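You operate a simulated robot arm through the tools that you are given. There is no shell and no other tool. Be economical: measure what you need, move in short steps, check, and stop when the job is done.

The job below is to be done with a simulated robot arm. You get a single attempt, and the scene is never put back.

TASK
Fetch the scoop and stand it on top of the purple ball ring.

The check looks at the end state, three seconds after you hand in, the way a careful person would. Anything else that was tipped, shoved, dropped, spilled or broken makes it a failure.

THE ROBOT
A 6-joint arm with a two-finger parallel gripper, fixed in place. Base frame: the origin is at the foot of the arm, x ahead of it, y to its left, z up; the work surface is at about z = 849. Readings come in mm, degrees, newtons and seconds.
With the tool pointing down near the work surface it reaches from about 240 to 640 mm from the base axis. Its first joint turns from -66.0 to 66.0 degrees. Payload 2.7 kg.
The TCP is the grasp point between the finger pads, 23 mm short of the fingertips. In the tool frame z runs along the fingers and y along their closing line. Largest opening 94 mm; finger width 38, thickness 10; the body of the gripper, 54 by 96 mm, starts 39 mm behind the TCP.
Orientation is that of the tool frame in the base frame, as a unit quaternion [w, x, y, z]. With the fingers straight down and closing along the base's y, the tool's x points along the base's -x, its y along +y and its z along -z.

THE INTERFACE
- The arm moves only by the tool nudge_tool. Its argument "motion" is a list of rows, each a list of 7 numbers: the shift along the tool's x, y, z in units of 250 mm (1.0 is 250 mm), then the turn, a rotation vector about the tool's x, y, z in units of 45 degrees (1.0 is 45 degrees), then the finger opening in mm, from 0 to 94. In form: [[x, y, z, ax, ay, az, jaw], ...]. A call has 1 to 10 rows; each row is the pose to reach, as a shift and turn from the pose commanded when the call began, along the tool's axes at that moment. A call with a number of a shift or a turn outside -1 to 1 is refused whole. Rows are played at 5 a second. More than 50 mm and 8.6 degrees between two rows, or a gripper value outside its range, and nothing of the call is played. Where a pose cannot be reached the arm comes as near as it can. A force on the tool above 40 N (or 10 N above the force at the start of the call, whichever is more), or a blocked arm, ends the call early, and 0.2 s more pass. The fingers move at their own pace (about 45 mm/s each) and stop on an object; they squeeze with about 23 N. The grip force told is the motor's: it shows also when the fingers shut on nothing. Time passes only in rows, and 0.2 s behind the last, so rows that repeat a pose let the fingers close. It gives the time, the measured TCP pose, the force on the tool (base axes), the opening and the grip force at its end, in the units of the frame above (readings bear some noise).
- Cameras (640 x 400 px; columns grow to the right, rows downward): "scene" is fixed at [81.9, -437.5, 1405.5]; the picture's right is [0.71, -0.70, 0.00], its down [-0.38, -0.39, -0.84] and it looks along [0.59, 0.60, -0.55] (base axes); focal length 371 px, centre (320, 200). "wrist" rides on the gripper at [-39, 0, -44] in the tool frame; the picture's right is [0.00, -1.00, 0.00], its down [0.97, 0.00, -0.24] and it looks along [0.24, 0.00, 0.97] (tool axes); focal length 218 px, centre (320, 200).
- get_image(camera): a new picture of that camera. The clock stands still meanwhile.
- point_at(camera, pixels): for up to 12 pixels [column, row] of the newest picture of that camera ("zoom" is the newest enlarged one), the place [x, y, z] in the base frame of the surface seen there, good to about 2 mm. The clock stands still meanwhile.
- inspect(camera, box): a new picture of the part [left, top, right, bottom] of that camera's present view, enlarged. The clock stands still meanwhile.
- finish_job(): hands the job in; it is judged then, once.

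Go step by step. Measure first, check grasps and placings, and put right what went wrong. The budget is 60 turns and 30 pictures, counting those below and the enlarged ones. Unless the task says otherwise, let go and move clear before handing in, and close with one line.

The tools are called after ">>>" as name(argument=value, ...) on one line, values as JSON. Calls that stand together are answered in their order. nudge_tool: Moves the arm, as the interface text tells. Its arguments: {"type":"object","properties":{"motion":{"type":"array"}},"required":["motion"]} The other tools are called the same way: get_image (camera) takes a picture; point_at (camera, pixels) gives the place of the surface under pixels of a picture; inspect (camera, box) takes an enlarged picture of a part of a camera's view; finish_job () hands the job in.

At the start:

```text
time: 0.0
position: [410.9, 36.7, 1113.3]
tcp_rot: [0.0, 0.0, 1.0, 0.0]
force: [-0.8, 0.3, 0.2]
gripper_width: 94.0
finger_force: 0.1
```

scene: 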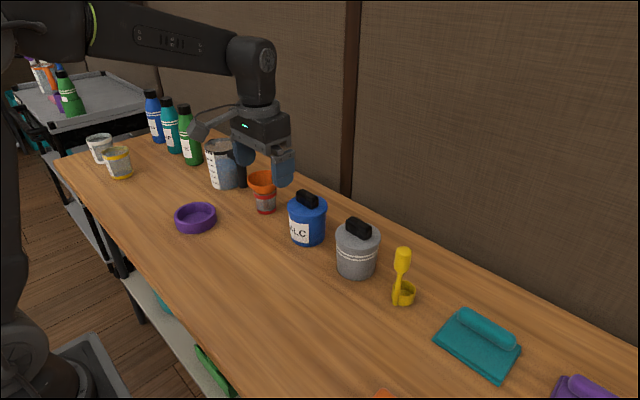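
wrist: 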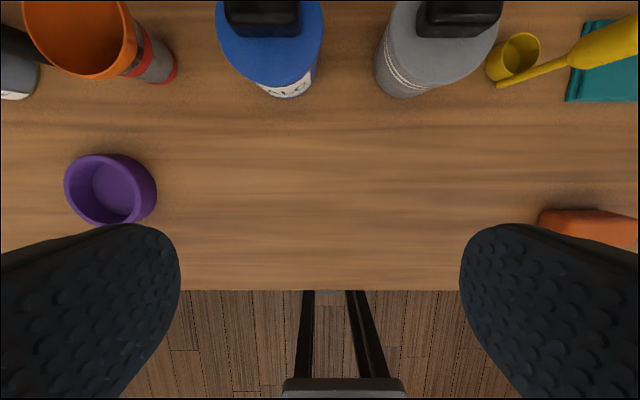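

The yellow scoop stands at scene (403,280) with its handle up, and the purple ring is at (195,217). I'll enlarge both before measuring them.

>>> inspect(camera="scene", box=[340, 220, 468, 320])

>>> point_at(camera="zoom", pixels=[[315, 150], [315, 220], [305, 300], [300, 350], [340, 330], [370, 340], [320, 400], [380, 380], [290, 400], [315, 190], [340, 390], [345, 150]])

>>> inspect(camera="scene", box=[132, 167, 260, 267])

```text
4.00 times, centred on (404, 270) of scene
```

zoom: 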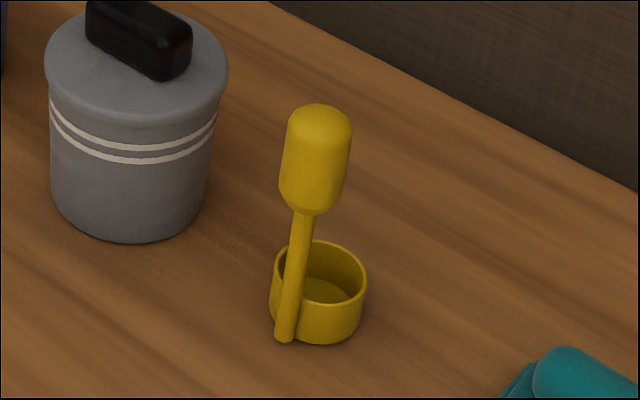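

```text
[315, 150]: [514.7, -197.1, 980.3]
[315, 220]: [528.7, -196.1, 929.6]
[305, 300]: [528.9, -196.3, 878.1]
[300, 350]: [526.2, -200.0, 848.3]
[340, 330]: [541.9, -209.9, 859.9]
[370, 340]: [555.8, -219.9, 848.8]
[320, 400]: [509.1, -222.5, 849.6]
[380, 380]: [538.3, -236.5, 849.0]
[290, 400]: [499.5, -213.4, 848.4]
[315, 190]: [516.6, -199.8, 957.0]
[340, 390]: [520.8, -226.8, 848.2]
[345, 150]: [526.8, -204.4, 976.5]
```

```text
4.00 times, centred on (196, 217) of scene
```

zoom: 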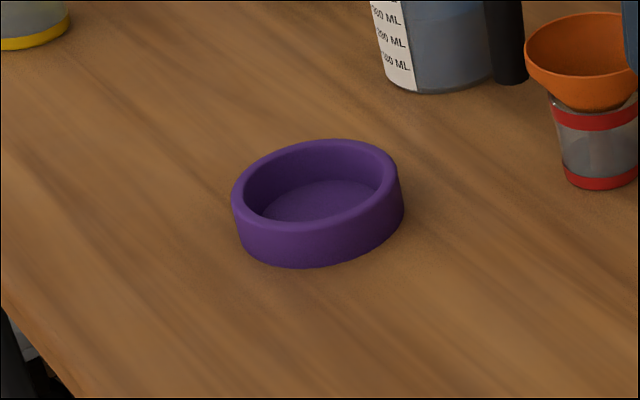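

The scoop is a small cup with an upright bar and a fat grip at z 940–990. The purple ring looks like a shallow dish with a floor, so I'll measure its rim and floor, then the scoop's cup.

>>> point_at(camera="zoom", pixels=[[237, 195], [394, 165], [320, 144], [300, 224], [320, 205], [290, 200], [350, 195], [315, 262], [402, 210], [240, 235], [370, 205], [255, 220]])

>>> inspect(camera="wrist", box=[30, 120, 190, 220])

>>> point_at(camera="zoom", pixels=[[150, 230], [250, 140], [490, 260], [480, 320], [420, 410], [250, 380], [300, 250], [360, 320], [320, 200], [420, 250], [350, 130], [160, 290]])

>>> inspect(camera="wrist", box=[480, 0, 640, 100])

>>> point_at(camera="zoom", pixels=[[130, 180], [170, 180], [50, 200], [230, 200], [180, 140], [90, 270], [220, 300], [90, 335], [300, 270], [400, 210], [560, 100], [590, 250]])

```text
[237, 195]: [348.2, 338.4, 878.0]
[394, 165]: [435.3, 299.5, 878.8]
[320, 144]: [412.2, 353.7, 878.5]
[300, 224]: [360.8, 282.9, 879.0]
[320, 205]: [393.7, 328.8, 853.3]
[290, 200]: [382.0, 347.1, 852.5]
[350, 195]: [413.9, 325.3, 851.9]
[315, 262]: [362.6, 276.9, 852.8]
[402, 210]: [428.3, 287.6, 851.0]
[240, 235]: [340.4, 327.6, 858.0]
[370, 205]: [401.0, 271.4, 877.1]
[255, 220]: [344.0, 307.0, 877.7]
```

```text
4.00 times, centred on (110, 170) of wrist
```

zoom: 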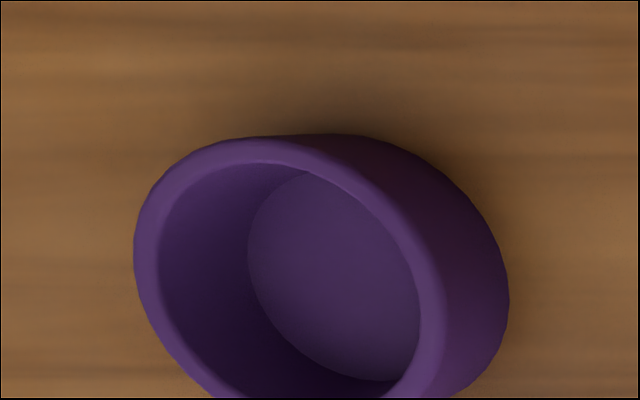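

```text
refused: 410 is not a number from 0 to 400
```

```text
4.00 times, centred on (560, 50) of wrist
```

zoom: 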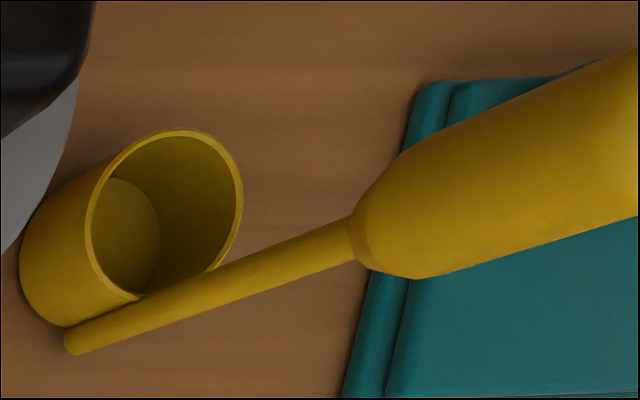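

```text
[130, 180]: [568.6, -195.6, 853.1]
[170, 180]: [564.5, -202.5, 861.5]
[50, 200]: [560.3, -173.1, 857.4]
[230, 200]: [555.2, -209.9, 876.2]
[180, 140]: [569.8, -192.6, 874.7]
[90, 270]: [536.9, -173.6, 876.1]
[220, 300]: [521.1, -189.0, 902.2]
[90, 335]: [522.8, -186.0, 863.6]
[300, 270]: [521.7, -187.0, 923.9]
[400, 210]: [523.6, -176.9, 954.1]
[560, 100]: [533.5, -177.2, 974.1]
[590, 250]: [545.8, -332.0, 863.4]
```

The ring is round with a centre near (390,316), a mid-rim radius of about 45, its rim at z 879 and a floor at about z 852. The scoop's grip axis is near (526,-191) with the cup on its +x side, about 55 mm overall, so it fits inside the ring. I'll move above the scoop at this height and look again.

>>> nudge_tool(motion=[[-0.07, -0.15, 0, 0, 0, 0, 94], [-0.14, -0.3, 0, 0, 0, 0, 94], [-0.21, -0.45, 0, 0, 0, 0, 94], [-0.28, -0.6, 0, 0, 0, 0, 94], [-0.35, -0.75, 0, 0, 0, 0, 94], [-0.42, -0.9, 0, 0, 0, 0, 80], [-0.46, -0.911, 0, 0, 0, 0, 70], [-0.46, -0.911, 0, 0, 0, 0, 70]])

>>> get_image(camera="wrist")

>>> get_image(camera="scene")

```text
time: 1.8
position: [525.4, -190.8, 1113.2]
tcp_rot: [0.0, 0.0, 1.0, 0.0]
force: [0.4, 0.7, 0.2]
gripper_width: 70.0
finger_force: 0.0
```

```text
23 pictures are left
```

wrist: 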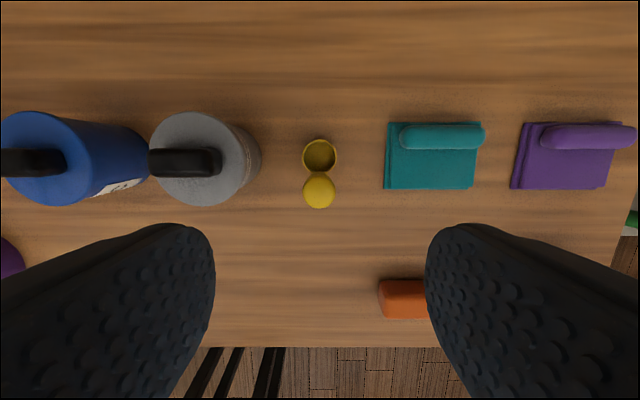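

```text
22 pictures are left
```

scene: 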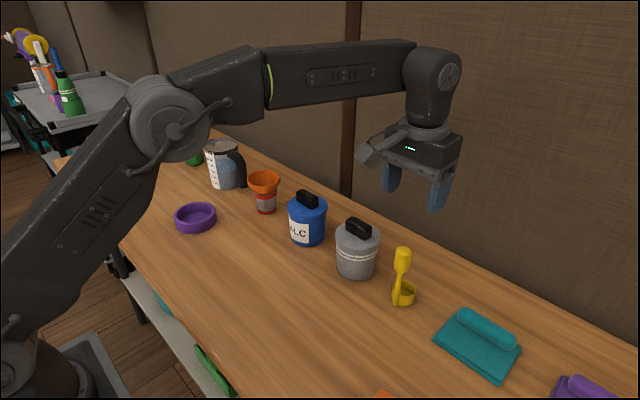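

The grip top is centred at wrist (319,190) and the cup at (319,156), straight along +x from it. I'll take exact measurements of both, and of the gray canister for clearance.

>>> inspect(camera="wrist", box=[271, 130, 367, 220])

>>> point_at(camera="wrist", pixels=[[319, 190], [305, 190], [333, 190], [319, 205], [319, 176], [319, 142], [304, 156], [334, 156], [319, 158], [219, 160], [200, 160], [245, 160]])

```text
4.44 times, centred on (319, 175) of wrist
```

zoom: 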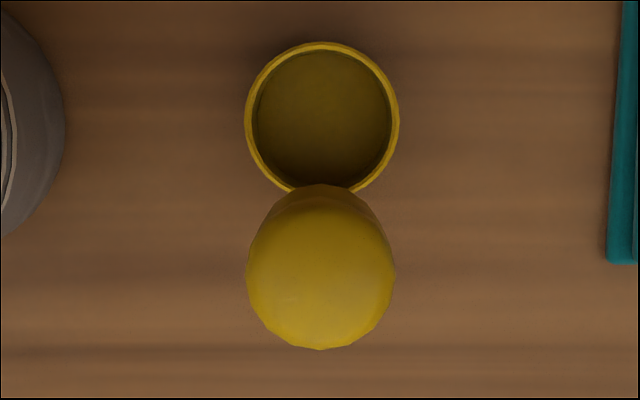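

```text
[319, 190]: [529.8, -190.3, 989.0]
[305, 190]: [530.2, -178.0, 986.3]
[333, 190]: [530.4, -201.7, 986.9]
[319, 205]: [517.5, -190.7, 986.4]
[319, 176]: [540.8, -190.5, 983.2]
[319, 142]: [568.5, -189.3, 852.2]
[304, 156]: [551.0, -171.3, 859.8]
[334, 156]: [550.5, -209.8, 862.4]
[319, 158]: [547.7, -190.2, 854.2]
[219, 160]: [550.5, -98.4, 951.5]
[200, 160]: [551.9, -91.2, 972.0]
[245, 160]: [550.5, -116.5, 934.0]
```

The grip axis is at (528.5,-190.3) with its top at z 989, and the cup centre is near (550,-190). The canister edge at y≈-116 is clear of the gripper, so I'll descend to z 965 and close.

>>> nudge_tool(motion=[[-0.012, 0.002, 0.15, 0, 0, 0, 60], [-0.012, 0.002, 0.3, 0, 0, 0, 60], [-0.012, 0.002, 0.42, 0, 0, 0, 60], [-0.012, 0.002, 0.52, 0, 0, 0, 60], [-0.012, 0.002, 0.593, 0, 0, 0, 60], [-0.012, 0.002, 0.593, 0, 0, 0, 60]])

>>> inspect(camera="scene", box=[320, 180, 480, 320])

```text
time: 3.2
position: [529.4, -189.0, 964.4]
tcp_rot: [0.0, 0.0, 1.0, -0.001]
force: [0.3, -0.6, -0.2]
gripper_width: 60.0
finger_force: 0.0
```

```text
2.86 times, centred on (400, 250) of scene
```

zoom: 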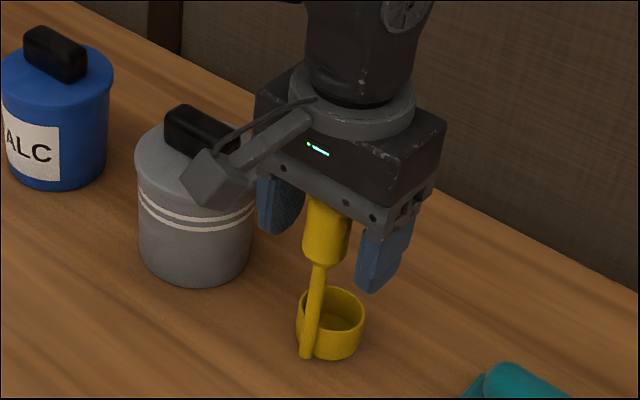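

The grip sits between the fingers with no contact, so I'll close.

>>> nudge_tool(motion=[[0, 0, 0, 0, 0, 0, 40], [0, 0, 0, 0, 0, 0, 30], [0, 0, 0, 0, 0, 0, 15], [0, 0, 0, 0, 0, 0, 15], [0, 0, 0, 0, 0, 0, 15]])

```text
time: 4.4
position: [529.8, -189.6, 965.4]
tcp_rot: [0.0, 0.0, 1.0, 0.0]
force: [0.2, 0.7, 0.0]
gripper_width: 27.1
finger_force: 22.8
```

The fingers hold at 27.1 mm with 22.8 N, so the grip is good. I'll lift straight up 160 mm and check how it hangs.

>>> nudge_tool(motion=[[0, 0, -0.04, 0, 0, 0, 15], [0, 0, -0.12, 0, 0, 0, 15], [0, 0, -0.24, 0, 0, 0, 15], [0, 0, -0.36, 0, 0, 0, 15], [0, 0, -0.48, 0, 0, 0, 15], [0, 0, -0.6, 0, 0, 0, 15], [0, 0, -0.64, 0, 0, 0, 15]])

>>> get_image(camera="scene")

>>> get_image(camera="wrist")

```text
time: 6.0
position: [529.0, -191.7, 1126.4]
tcp_rot: [0.001, 0.0, 1.0, 0.0]
force: [-0.1, -0.1, -0.6]
gripper_width: 27.2
finger_force: 22.8
```

```text
19 pictures are left
```

scene: 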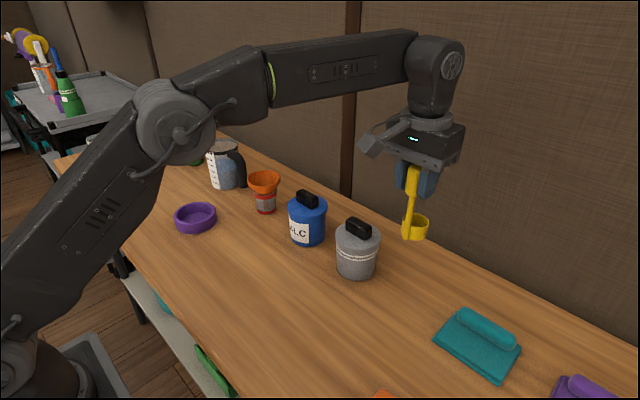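

```text
18 pictures are left
```

wrist: 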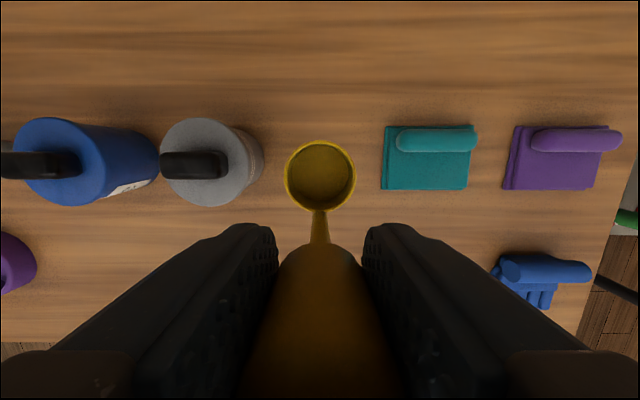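

The scoop hangs from the grip, and its bar seems slightly canted at scene (410,215). I'll measure the tilt.

>>> inspect(camera="scene", box=[360, 150, 456, 250])

>>> point_at(camera="scene", pixels=[[412, 180], [411, 205], [409, 222], [407, 236], [418, 238], [427, 230], [415, 216], [428, 219]])

>>> point_at(camera="wrist", pixels=[[319, 142], [286, 176], [354, 176], [319, 209], [319, 175], [319, 160], [319, 190], [319, 225]])

```text
4.00 times, centred on (408, 200) of scene
```

zoom: 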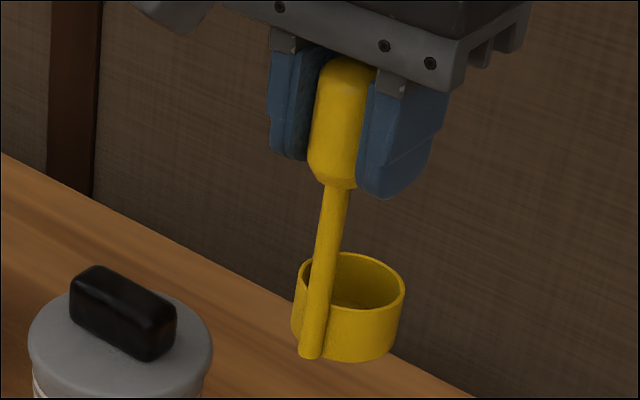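

```text
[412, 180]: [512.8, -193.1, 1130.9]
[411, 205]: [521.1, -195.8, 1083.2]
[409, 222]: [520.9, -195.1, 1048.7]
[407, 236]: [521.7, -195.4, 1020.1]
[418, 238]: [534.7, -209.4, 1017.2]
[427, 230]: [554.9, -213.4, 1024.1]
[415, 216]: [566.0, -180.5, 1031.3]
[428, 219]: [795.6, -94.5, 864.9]
```

```text
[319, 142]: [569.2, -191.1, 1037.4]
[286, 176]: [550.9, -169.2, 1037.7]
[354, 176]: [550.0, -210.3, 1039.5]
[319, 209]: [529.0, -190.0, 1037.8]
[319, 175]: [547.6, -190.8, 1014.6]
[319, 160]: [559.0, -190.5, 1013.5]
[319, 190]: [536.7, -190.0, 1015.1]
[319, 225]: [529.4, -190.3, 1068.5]
```

The bar is vertical (x≈521 all the way down) and the cup rim is level at z 1038, so nothing slipped. I'll retreat toward the base and then carry it in +y, away from the jars.

>>> nudge_tool(motion=[[0.12, 0, 0, 0, 0, 0, 15], [0.28, 0, 0, 0, 0, 0, 15], [0.44, 0, 0, 0, 0, 0, 15], [0.56, 0.05, 0, 0, 0, 0, 15], [0.62, 0.2, 0, 0, 0, 0, 15], [0.62, 0.36, 0, 0, 0, 0, 15], [0.62, 0.52, 0, 0, 0, 0, 15], [0.62, 0.68, 0, 0, 0, 0, 15], [0.62, 0.84, 0, 0, 0, 0, 15], [0.62, 0.96, 0, 0, 0, 0, 15]])

>>> nudge_tool(motion=[[0, 0.1, 0, 0, 0, 0, 15], [0, 0.24, 0, 0, 0, 0, 15], [0, 0.38, 0, 0, 0, 0, 15], [0, 0.52, 0, 0, 0, 0, 15], [0, 0.62, 0, 0, 0, 0, 15], [0, 0.68, 0, 0, 0, 0, 15], [0, 0.68, 0, 0, 0, 0, 15]])

>>> get_image(camera="wrist")

>>> get_image(camera="scene")

```text
time: 8.2
position: [373.6, 49.6, 1125.4]
tcp_rot: [0.001, 0.0, 1.0, 0.001]
force: [0.2, 0.2, 1.0]
gripper_width: 26.8
finger_force: 22.8
```

```text
time: 9.8
position: [374.7, 218.8, 1124.7]
tcp_rot: [0.0, 0.0, 1.0, 0.0]
force: [-0.7, -0.4, 0.0]
gripper_width: 27.0
finger_force: 22.4
```

```text
16 pictures are left
```

wrist: 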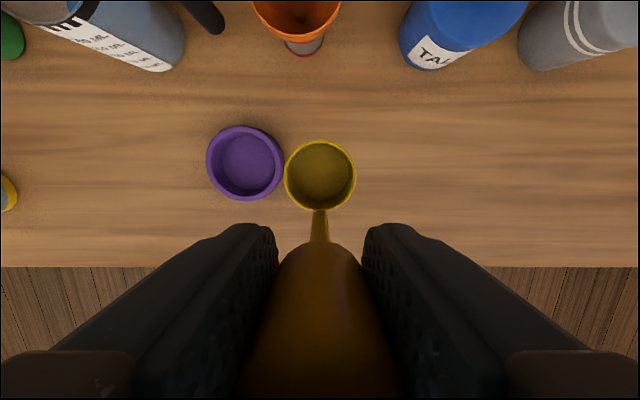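

```text
15 pictures are left
```

scene: 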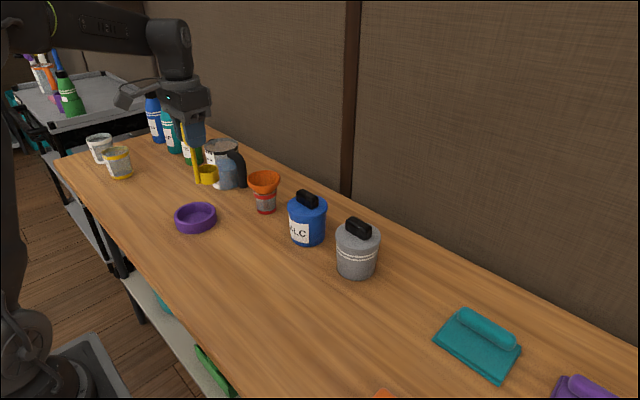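

The ring is fully in view at wrist (246,163), and its flat floor shows clearly. I'll measure the rim and floor.

>>> inspect(camera="wrist", box=[182, 110, 310, 210])

>>> point_at(camera="wrist", pixels=[[209, 160], [281, 168], [240, 128], [247, 198], [217, 140], [272, 190], [265, 137], [220, 185], [246, 163], [246, 145], [232, 163], [262, 163]])

```text
4.00 times, centred on (246, 160) of wrist
```

zoom: 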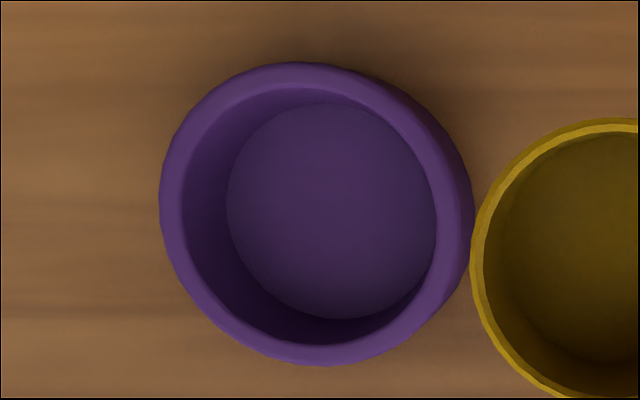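

```text
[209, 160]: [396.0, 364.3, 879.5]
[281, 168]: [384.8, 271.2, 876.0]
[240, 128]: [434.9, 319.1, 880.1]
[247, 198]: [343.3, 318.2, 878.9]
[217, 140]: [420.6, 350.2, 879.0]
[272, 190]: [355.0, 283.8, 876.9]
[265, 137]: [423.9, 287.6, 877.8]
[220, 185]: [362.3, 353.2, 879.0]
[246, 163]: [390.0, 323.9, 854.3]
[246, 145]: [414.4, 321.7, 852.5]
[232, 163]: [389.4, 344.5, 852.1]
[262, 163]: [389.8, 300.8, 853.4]
```

The ring centre is (389,317.7) with an inner radius of about 40 and a flat floor of radius about 38 at z≈853. The scoop's footprint centre is about 16 mm in +x from the TCP, so I want the TCP at (373.5,317). I'll shift there, lower until the base is about 15 mm above the rim, and check.

>>> nudge_tool(motion=[[0, 0.12, 0, 0, 0, 0, 15], [0, 0.26, 0, 0, 0, 0, 15], [0, 0.36, 0, 0, 0, 0, 15], [0, 0.392, 0.08, 0, 0, 0, 15], [0, 0.392, 0.2, 0, 0, 0, 15], [0, 0.392, 0.32, 0, 0, 0, 15], [0, 0.392, 0.42, 0, 0, 0, 15], [0, 0.392, 0.46, 0, 0, 0, 15], [0, 0.392, 0.46, 0, 0, 0, 15]])

>>> get_image(camera="wrist")

>>> inspect(camera="scene", box=[116, 130, 276, 250])

```text
time: 11.8
position: [372.4, 319.9, 1008.3]
tcp_rot: [0.0, 0.0, 1.0, 0.0]
force: [-0.4, 0.2, -1.1]
gripper_width: 27.1
finger_force: 23.1
```

```text
13 pictures are left
```

wrist: 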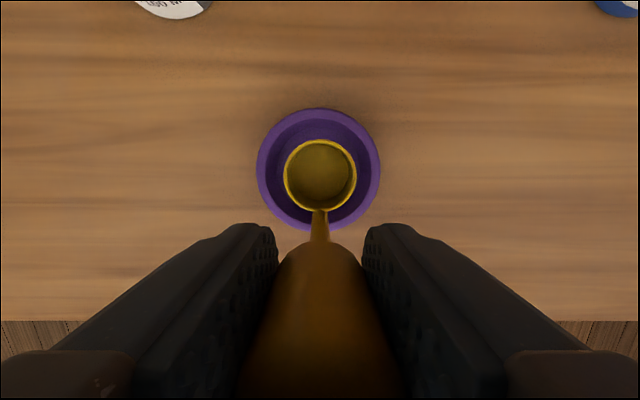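

```text
3.33 times, centred on (196, 190) of scene
```

zoom: 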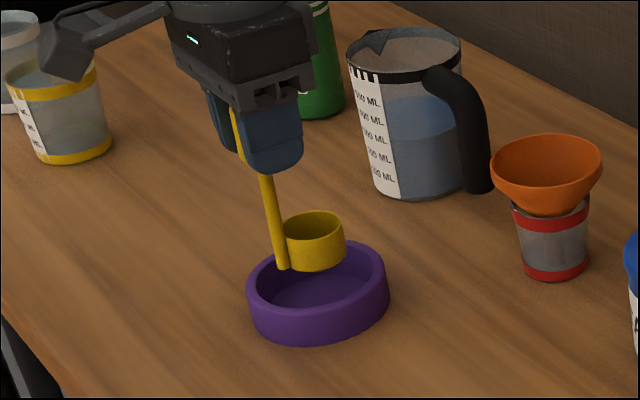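

>>> point_at(camera="wrist", pixels=[[319, 142], [286, 176], [354, 176], [319, 209], [260, 170], [377, 170], [319, 111], [319, 175]])

>>> point_at(camera="zoom", pixels=[[277, 230], [281, 262], [268, 190]])

```text
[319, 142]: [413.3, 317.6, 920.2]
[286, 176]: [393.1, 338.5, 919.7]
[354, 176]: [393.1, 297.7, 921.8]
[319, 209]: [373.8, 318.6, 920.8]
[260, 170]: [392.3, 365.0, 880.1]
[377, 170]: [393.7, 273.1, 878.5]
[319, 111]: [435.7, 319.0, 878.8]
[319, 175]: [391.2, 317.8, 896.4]
```

```text
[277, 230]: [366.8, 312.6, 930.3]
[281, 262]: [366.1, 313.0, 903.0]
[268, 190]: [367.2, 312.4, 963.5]
```

The footprint spans x 364–413 and y 298–338, centred in the ring (inner edge about ±40 around 389,318.3). The base is about 40 mm above the floor. I'll lower most of the way, then creep down.

>>> nudge_tool(motion=[[0, 0, 0.04, 0, 0, 0, 15], [0, 0, 0.08, 0, 0, 0, 15], [0, 0, 0.12, 0, 0, 0, 15], [0, 0, 0.14, 0, 0, 0, 15], [0, 0, 0.148, 0, 0, 0, 15], [0, 0, 0.148, 0, 0, 0, 15]])

>>> nudge_tool(motion=[[0, 0, 0.004, 0, 0, 0, 15], [0, 0, 0.004, 0, 0, 0, 15]])

>>> nudge_tool(motion=[[0, 0, 0.004, 0, 0, 0, 15], [0, 0, 0.004, 0, 0, 0, 15]])

```text
time: 13.2
position: [372.7, 316.9, 971.5]
tcp_rot: [-0.001, 0.0, 1.0, 0.0]
force: [0.3, -0.1, -0.7]
gripper_width: 27.0
finger_force: 22.7
```

```text
time: 13.8
position: [372.9, 317.2, 970.9]
tcp_rot: [0.001, 0.001, 1.0, 0.0]
force: [-0.5, -0.4, -0.8]
gripper_width: 27.0
finger_force: 22.6
```

```text
time: 14.4
position: [374.3, 316.8, 970.1]
tcp_rot: [-0.001, 0.0, 1.0, 0.0]
force: [-0.5, -0.2, 0.1]
gripper_width: 27.0
finger_force: 23.1
```

There is no contact force yet at commanded z≈971, so I'll keep going down in 1 mm steps.

>>> nudge_tool(motion=[[0, 0, 0.004, 0, 0, 0, 15], [0, 0, 0.004, 0, 0, 0, 15]])

>>> nudge_tool(motion=[[0, 0, 0.004, 0, 0, 0, 15], [0, 0, 0.004, 0, 0, 0, 15]])

>>> inspect(camera="scene", box=[146, 150, 246, 250])

```text
time: 15.0
position: [372.7, 317.3, 969.4]
tcp_rot: [0.0, 0.0, 1.0, 0.0]
force: [1.3, -0.1, -0.1]
gripper_width: 26.9
finger_force: 23.0
```

```text
time: 15.6
position: [373.0, 316.5, 968.1]
tcp_rot: [0.001, 0.0, 1.0, 0.0]
force: [-1.1, 0.5, 1.4]
gripper_width: 27.2
finger_force: 23.2
```

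```text
4.00 times, centred on (196, 200) of scene
```

zoom: 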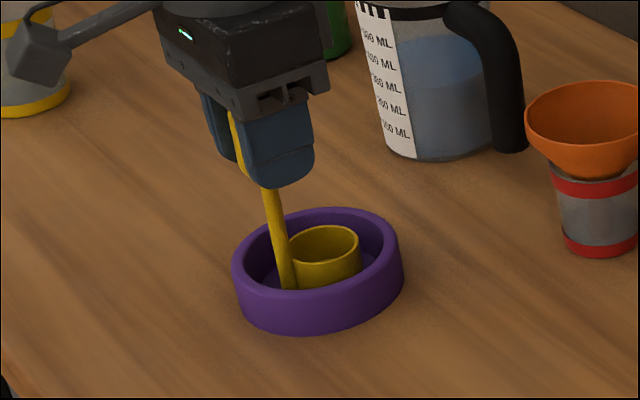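

The force at z≈968–969 is +1.4 N, which may be first contact. I'll creep down 1 mm at a time to confirm.

>>> nudge_tool(motion=[[0, 0, 0.003, 0, 0, 0, 15], [0, 0, 0.003, 0, 0, 0, 15]])

>>> nudge_tool(motion=[[0, 0, 0.003, 0, 0, 0, 15], [0, 0, 0.003, 0, 0, 0, 15]])

```text
time: 16.2
position: [372.7, 317.6, 968.3]
tcp_rot: [0.001, -0.001, 1.0, 0.0]
force: [-1.6, 0.3, 8.5]
gripper_width: 26.8
finger_force: 23.1
```

```text
time: 16.8
position: [374.1, 316.4, 967.7]
tcp_rot: [0.001, 0.001, 1.0, 0.001]
force: [-5.4, -0.8, 16.4]
gripper_width: 26.8
finger_force: 23.7
```

Contact is clear at 16 N. I'll back off 1.5 mm to unload it, then open slowly.

>>> nudge_tool(motion=[[0, 0, -0.003, 0, 0, 0, 15], [0, 0, -0.006, 0, 0, 0, 15], [0, 0, -0.006, 0, 0, 0, 15]])

>>> nudge_tool(motion=[[0, 0, 0, 0, 0, 0, 28], [0, 0, 0, 0, 0, 0, 30], [0, 0, 0, 0, 0, 0, 36], [0, 0, 0, 0, 0, 0, 46], [0, 0, 0, 0, 0, 0, 56], [0, 0, 0, 0, 0, 0, 60], [0, 0, 0, 0, 0, 0, 60]])

>>> inspect(camera="scene", box=[146, 150, 246, 250])

>>> get_image(camera="wrist")

```text
time: 17.6
position: [373.4, 316.3, 968.6]
tcp_rot: [0.0, 0.0, 1.0, 0.0]
force: [0.5, 3.0, 4.0]
gripper_width: 27.0
finger_force: 23.0
```

```text
time: 19.2
position: [373.8, 317.2, 968.8]
tcp_rot: [0.001, 0.0, 1.0, 0.0]
force: [0.3, 0.5, -0.2]
gripper_width: 60.0
finger_force: 0.1
```

```text
4.00 times, centred on (196, 200) of scene
```

zoom: 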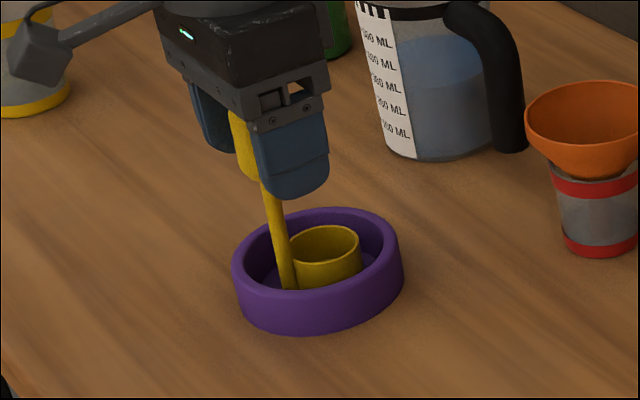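

```text
9 pictures are left
```

wrist: 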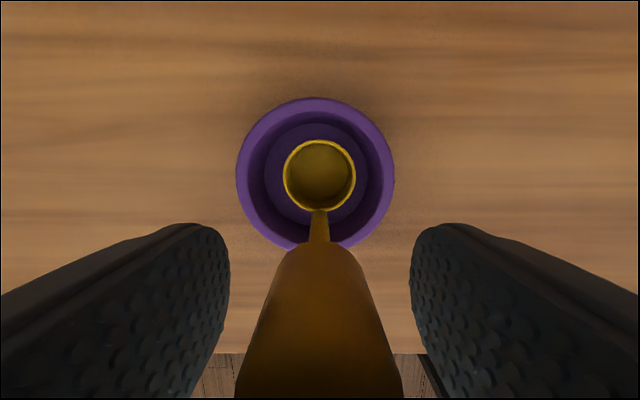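

The scoop stands free between the open fingers and centred in the ring. I'll rise straight up 150 mm and check.

>>> nudge_tool(motion=[[0, 0, -0.06, 0, 0, 0, 60], [0, 0, -0.18, 0, 0, 0, 60], [0, 0, -0.32, 0, 0, 0, 60], [0, 0, -0.48, 0, 0, 0, 60], [0, 0, -0.6, 0, 0, 0, 60], [0, 0, -0.6, 0, 0, 0, 60], [0, 0, -0.6, 0, 0, 0, 60]])

>>> inspect(camera="scene", box=[116, 130, 276, 250])

>>> point_at(camera="zoom", pixels=[[270, 200], [276, 225], [283, 250], [335, 248], [256, 150]])

>>> get_image(camera="scene")

```text
time: 20.8
position: [371.6, 316.0, 1118.8]
tcp_rot: [0.002, 0.0, 1.0, -0.001]
force: [0.1, 0.0, 0.3]
gripper_width: 60.0
finger_force: 0.0
```

```text
3.33 times, centred on (196, 190) of scene
```

zoom: 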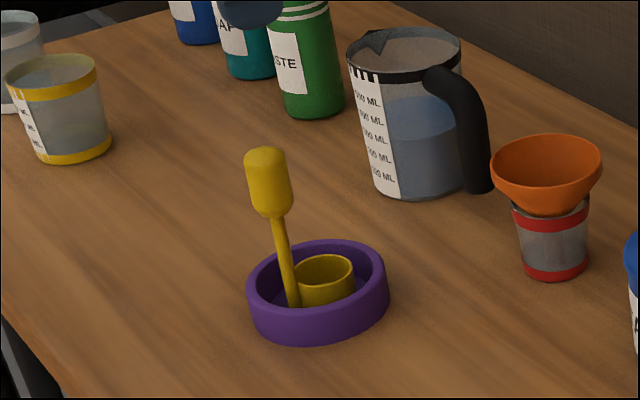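

```text
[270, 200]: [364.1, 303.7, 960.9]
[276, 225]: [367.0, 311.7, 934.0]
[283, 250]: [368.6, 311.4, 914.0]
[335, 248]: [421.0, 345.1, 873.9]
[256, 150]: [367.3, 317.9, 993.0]
```

```text
7 pictures are left
```

scene: 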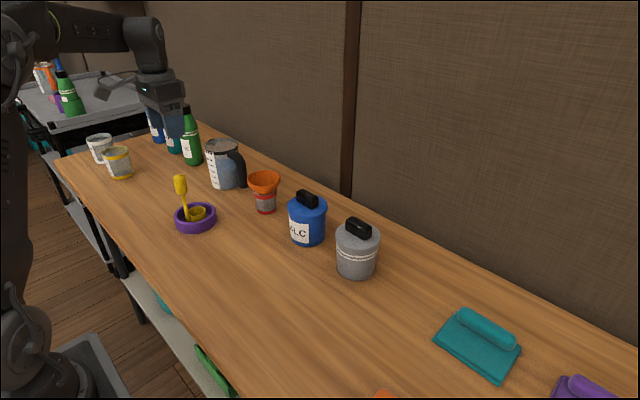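

The scoop stands upright in the ring, with its bar vertical within about 2 mm. I'll wait a moment and confirm it is still from above.

>>> nudge_tool(motion=[[0, 0, 0, 0, 0, 0, 60], [0, 0, 0, 0, 0, 0, 60], [0, 0, 0, 0, 0, 0, 60], [0, 0, 0, 0, 0, 0, 60], [0, 0, 0, 0, 0, 0, 60], [0, 0, 0, 0, 0, 0, 60], [0, 0, 0, 0, 0, 0, 60]])

>>> get_image(camera="wrist")

>>> inspect(camera="scene", box=[116, 130, 276, 250])

```text
time: 22.4
position: [372.2, 317.1, 1118.3]
tcp_rot: [0.0, 0.001, 1.0, 0.001]
force: [0.1, 0.2, 0.2]
gripper_width: 60.1
finger_force: 0.0
```

```text
6 pictures are left
```

wrist: 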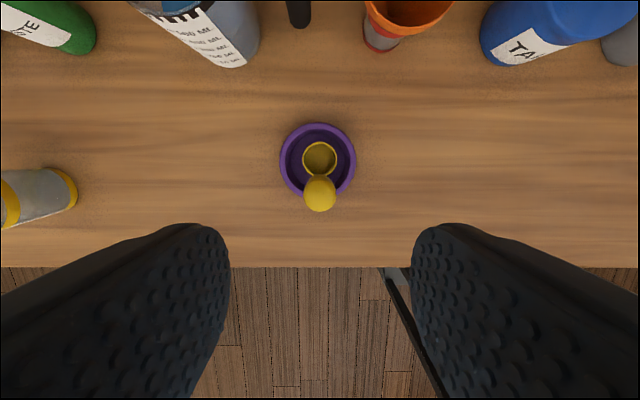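

```text
3.33 times, centred on (196, 190) of scene
```

zoom: 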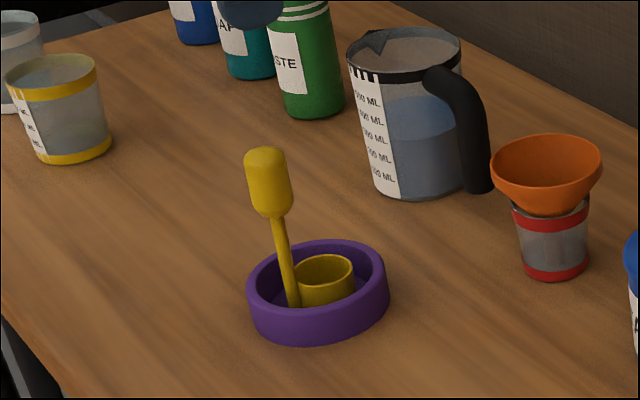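

The two views taken 1.6 s apart are identical. The scoop is upright and still, centred in the ring, and nothing else has moved, so I'm handing in.

>>> finish_job()

```text
The job is handed in.
```

The scoop is standing upright inside the purple ball ring, resting on its floor; the arm has let go and moved clear, and nothing else looks disturbed.
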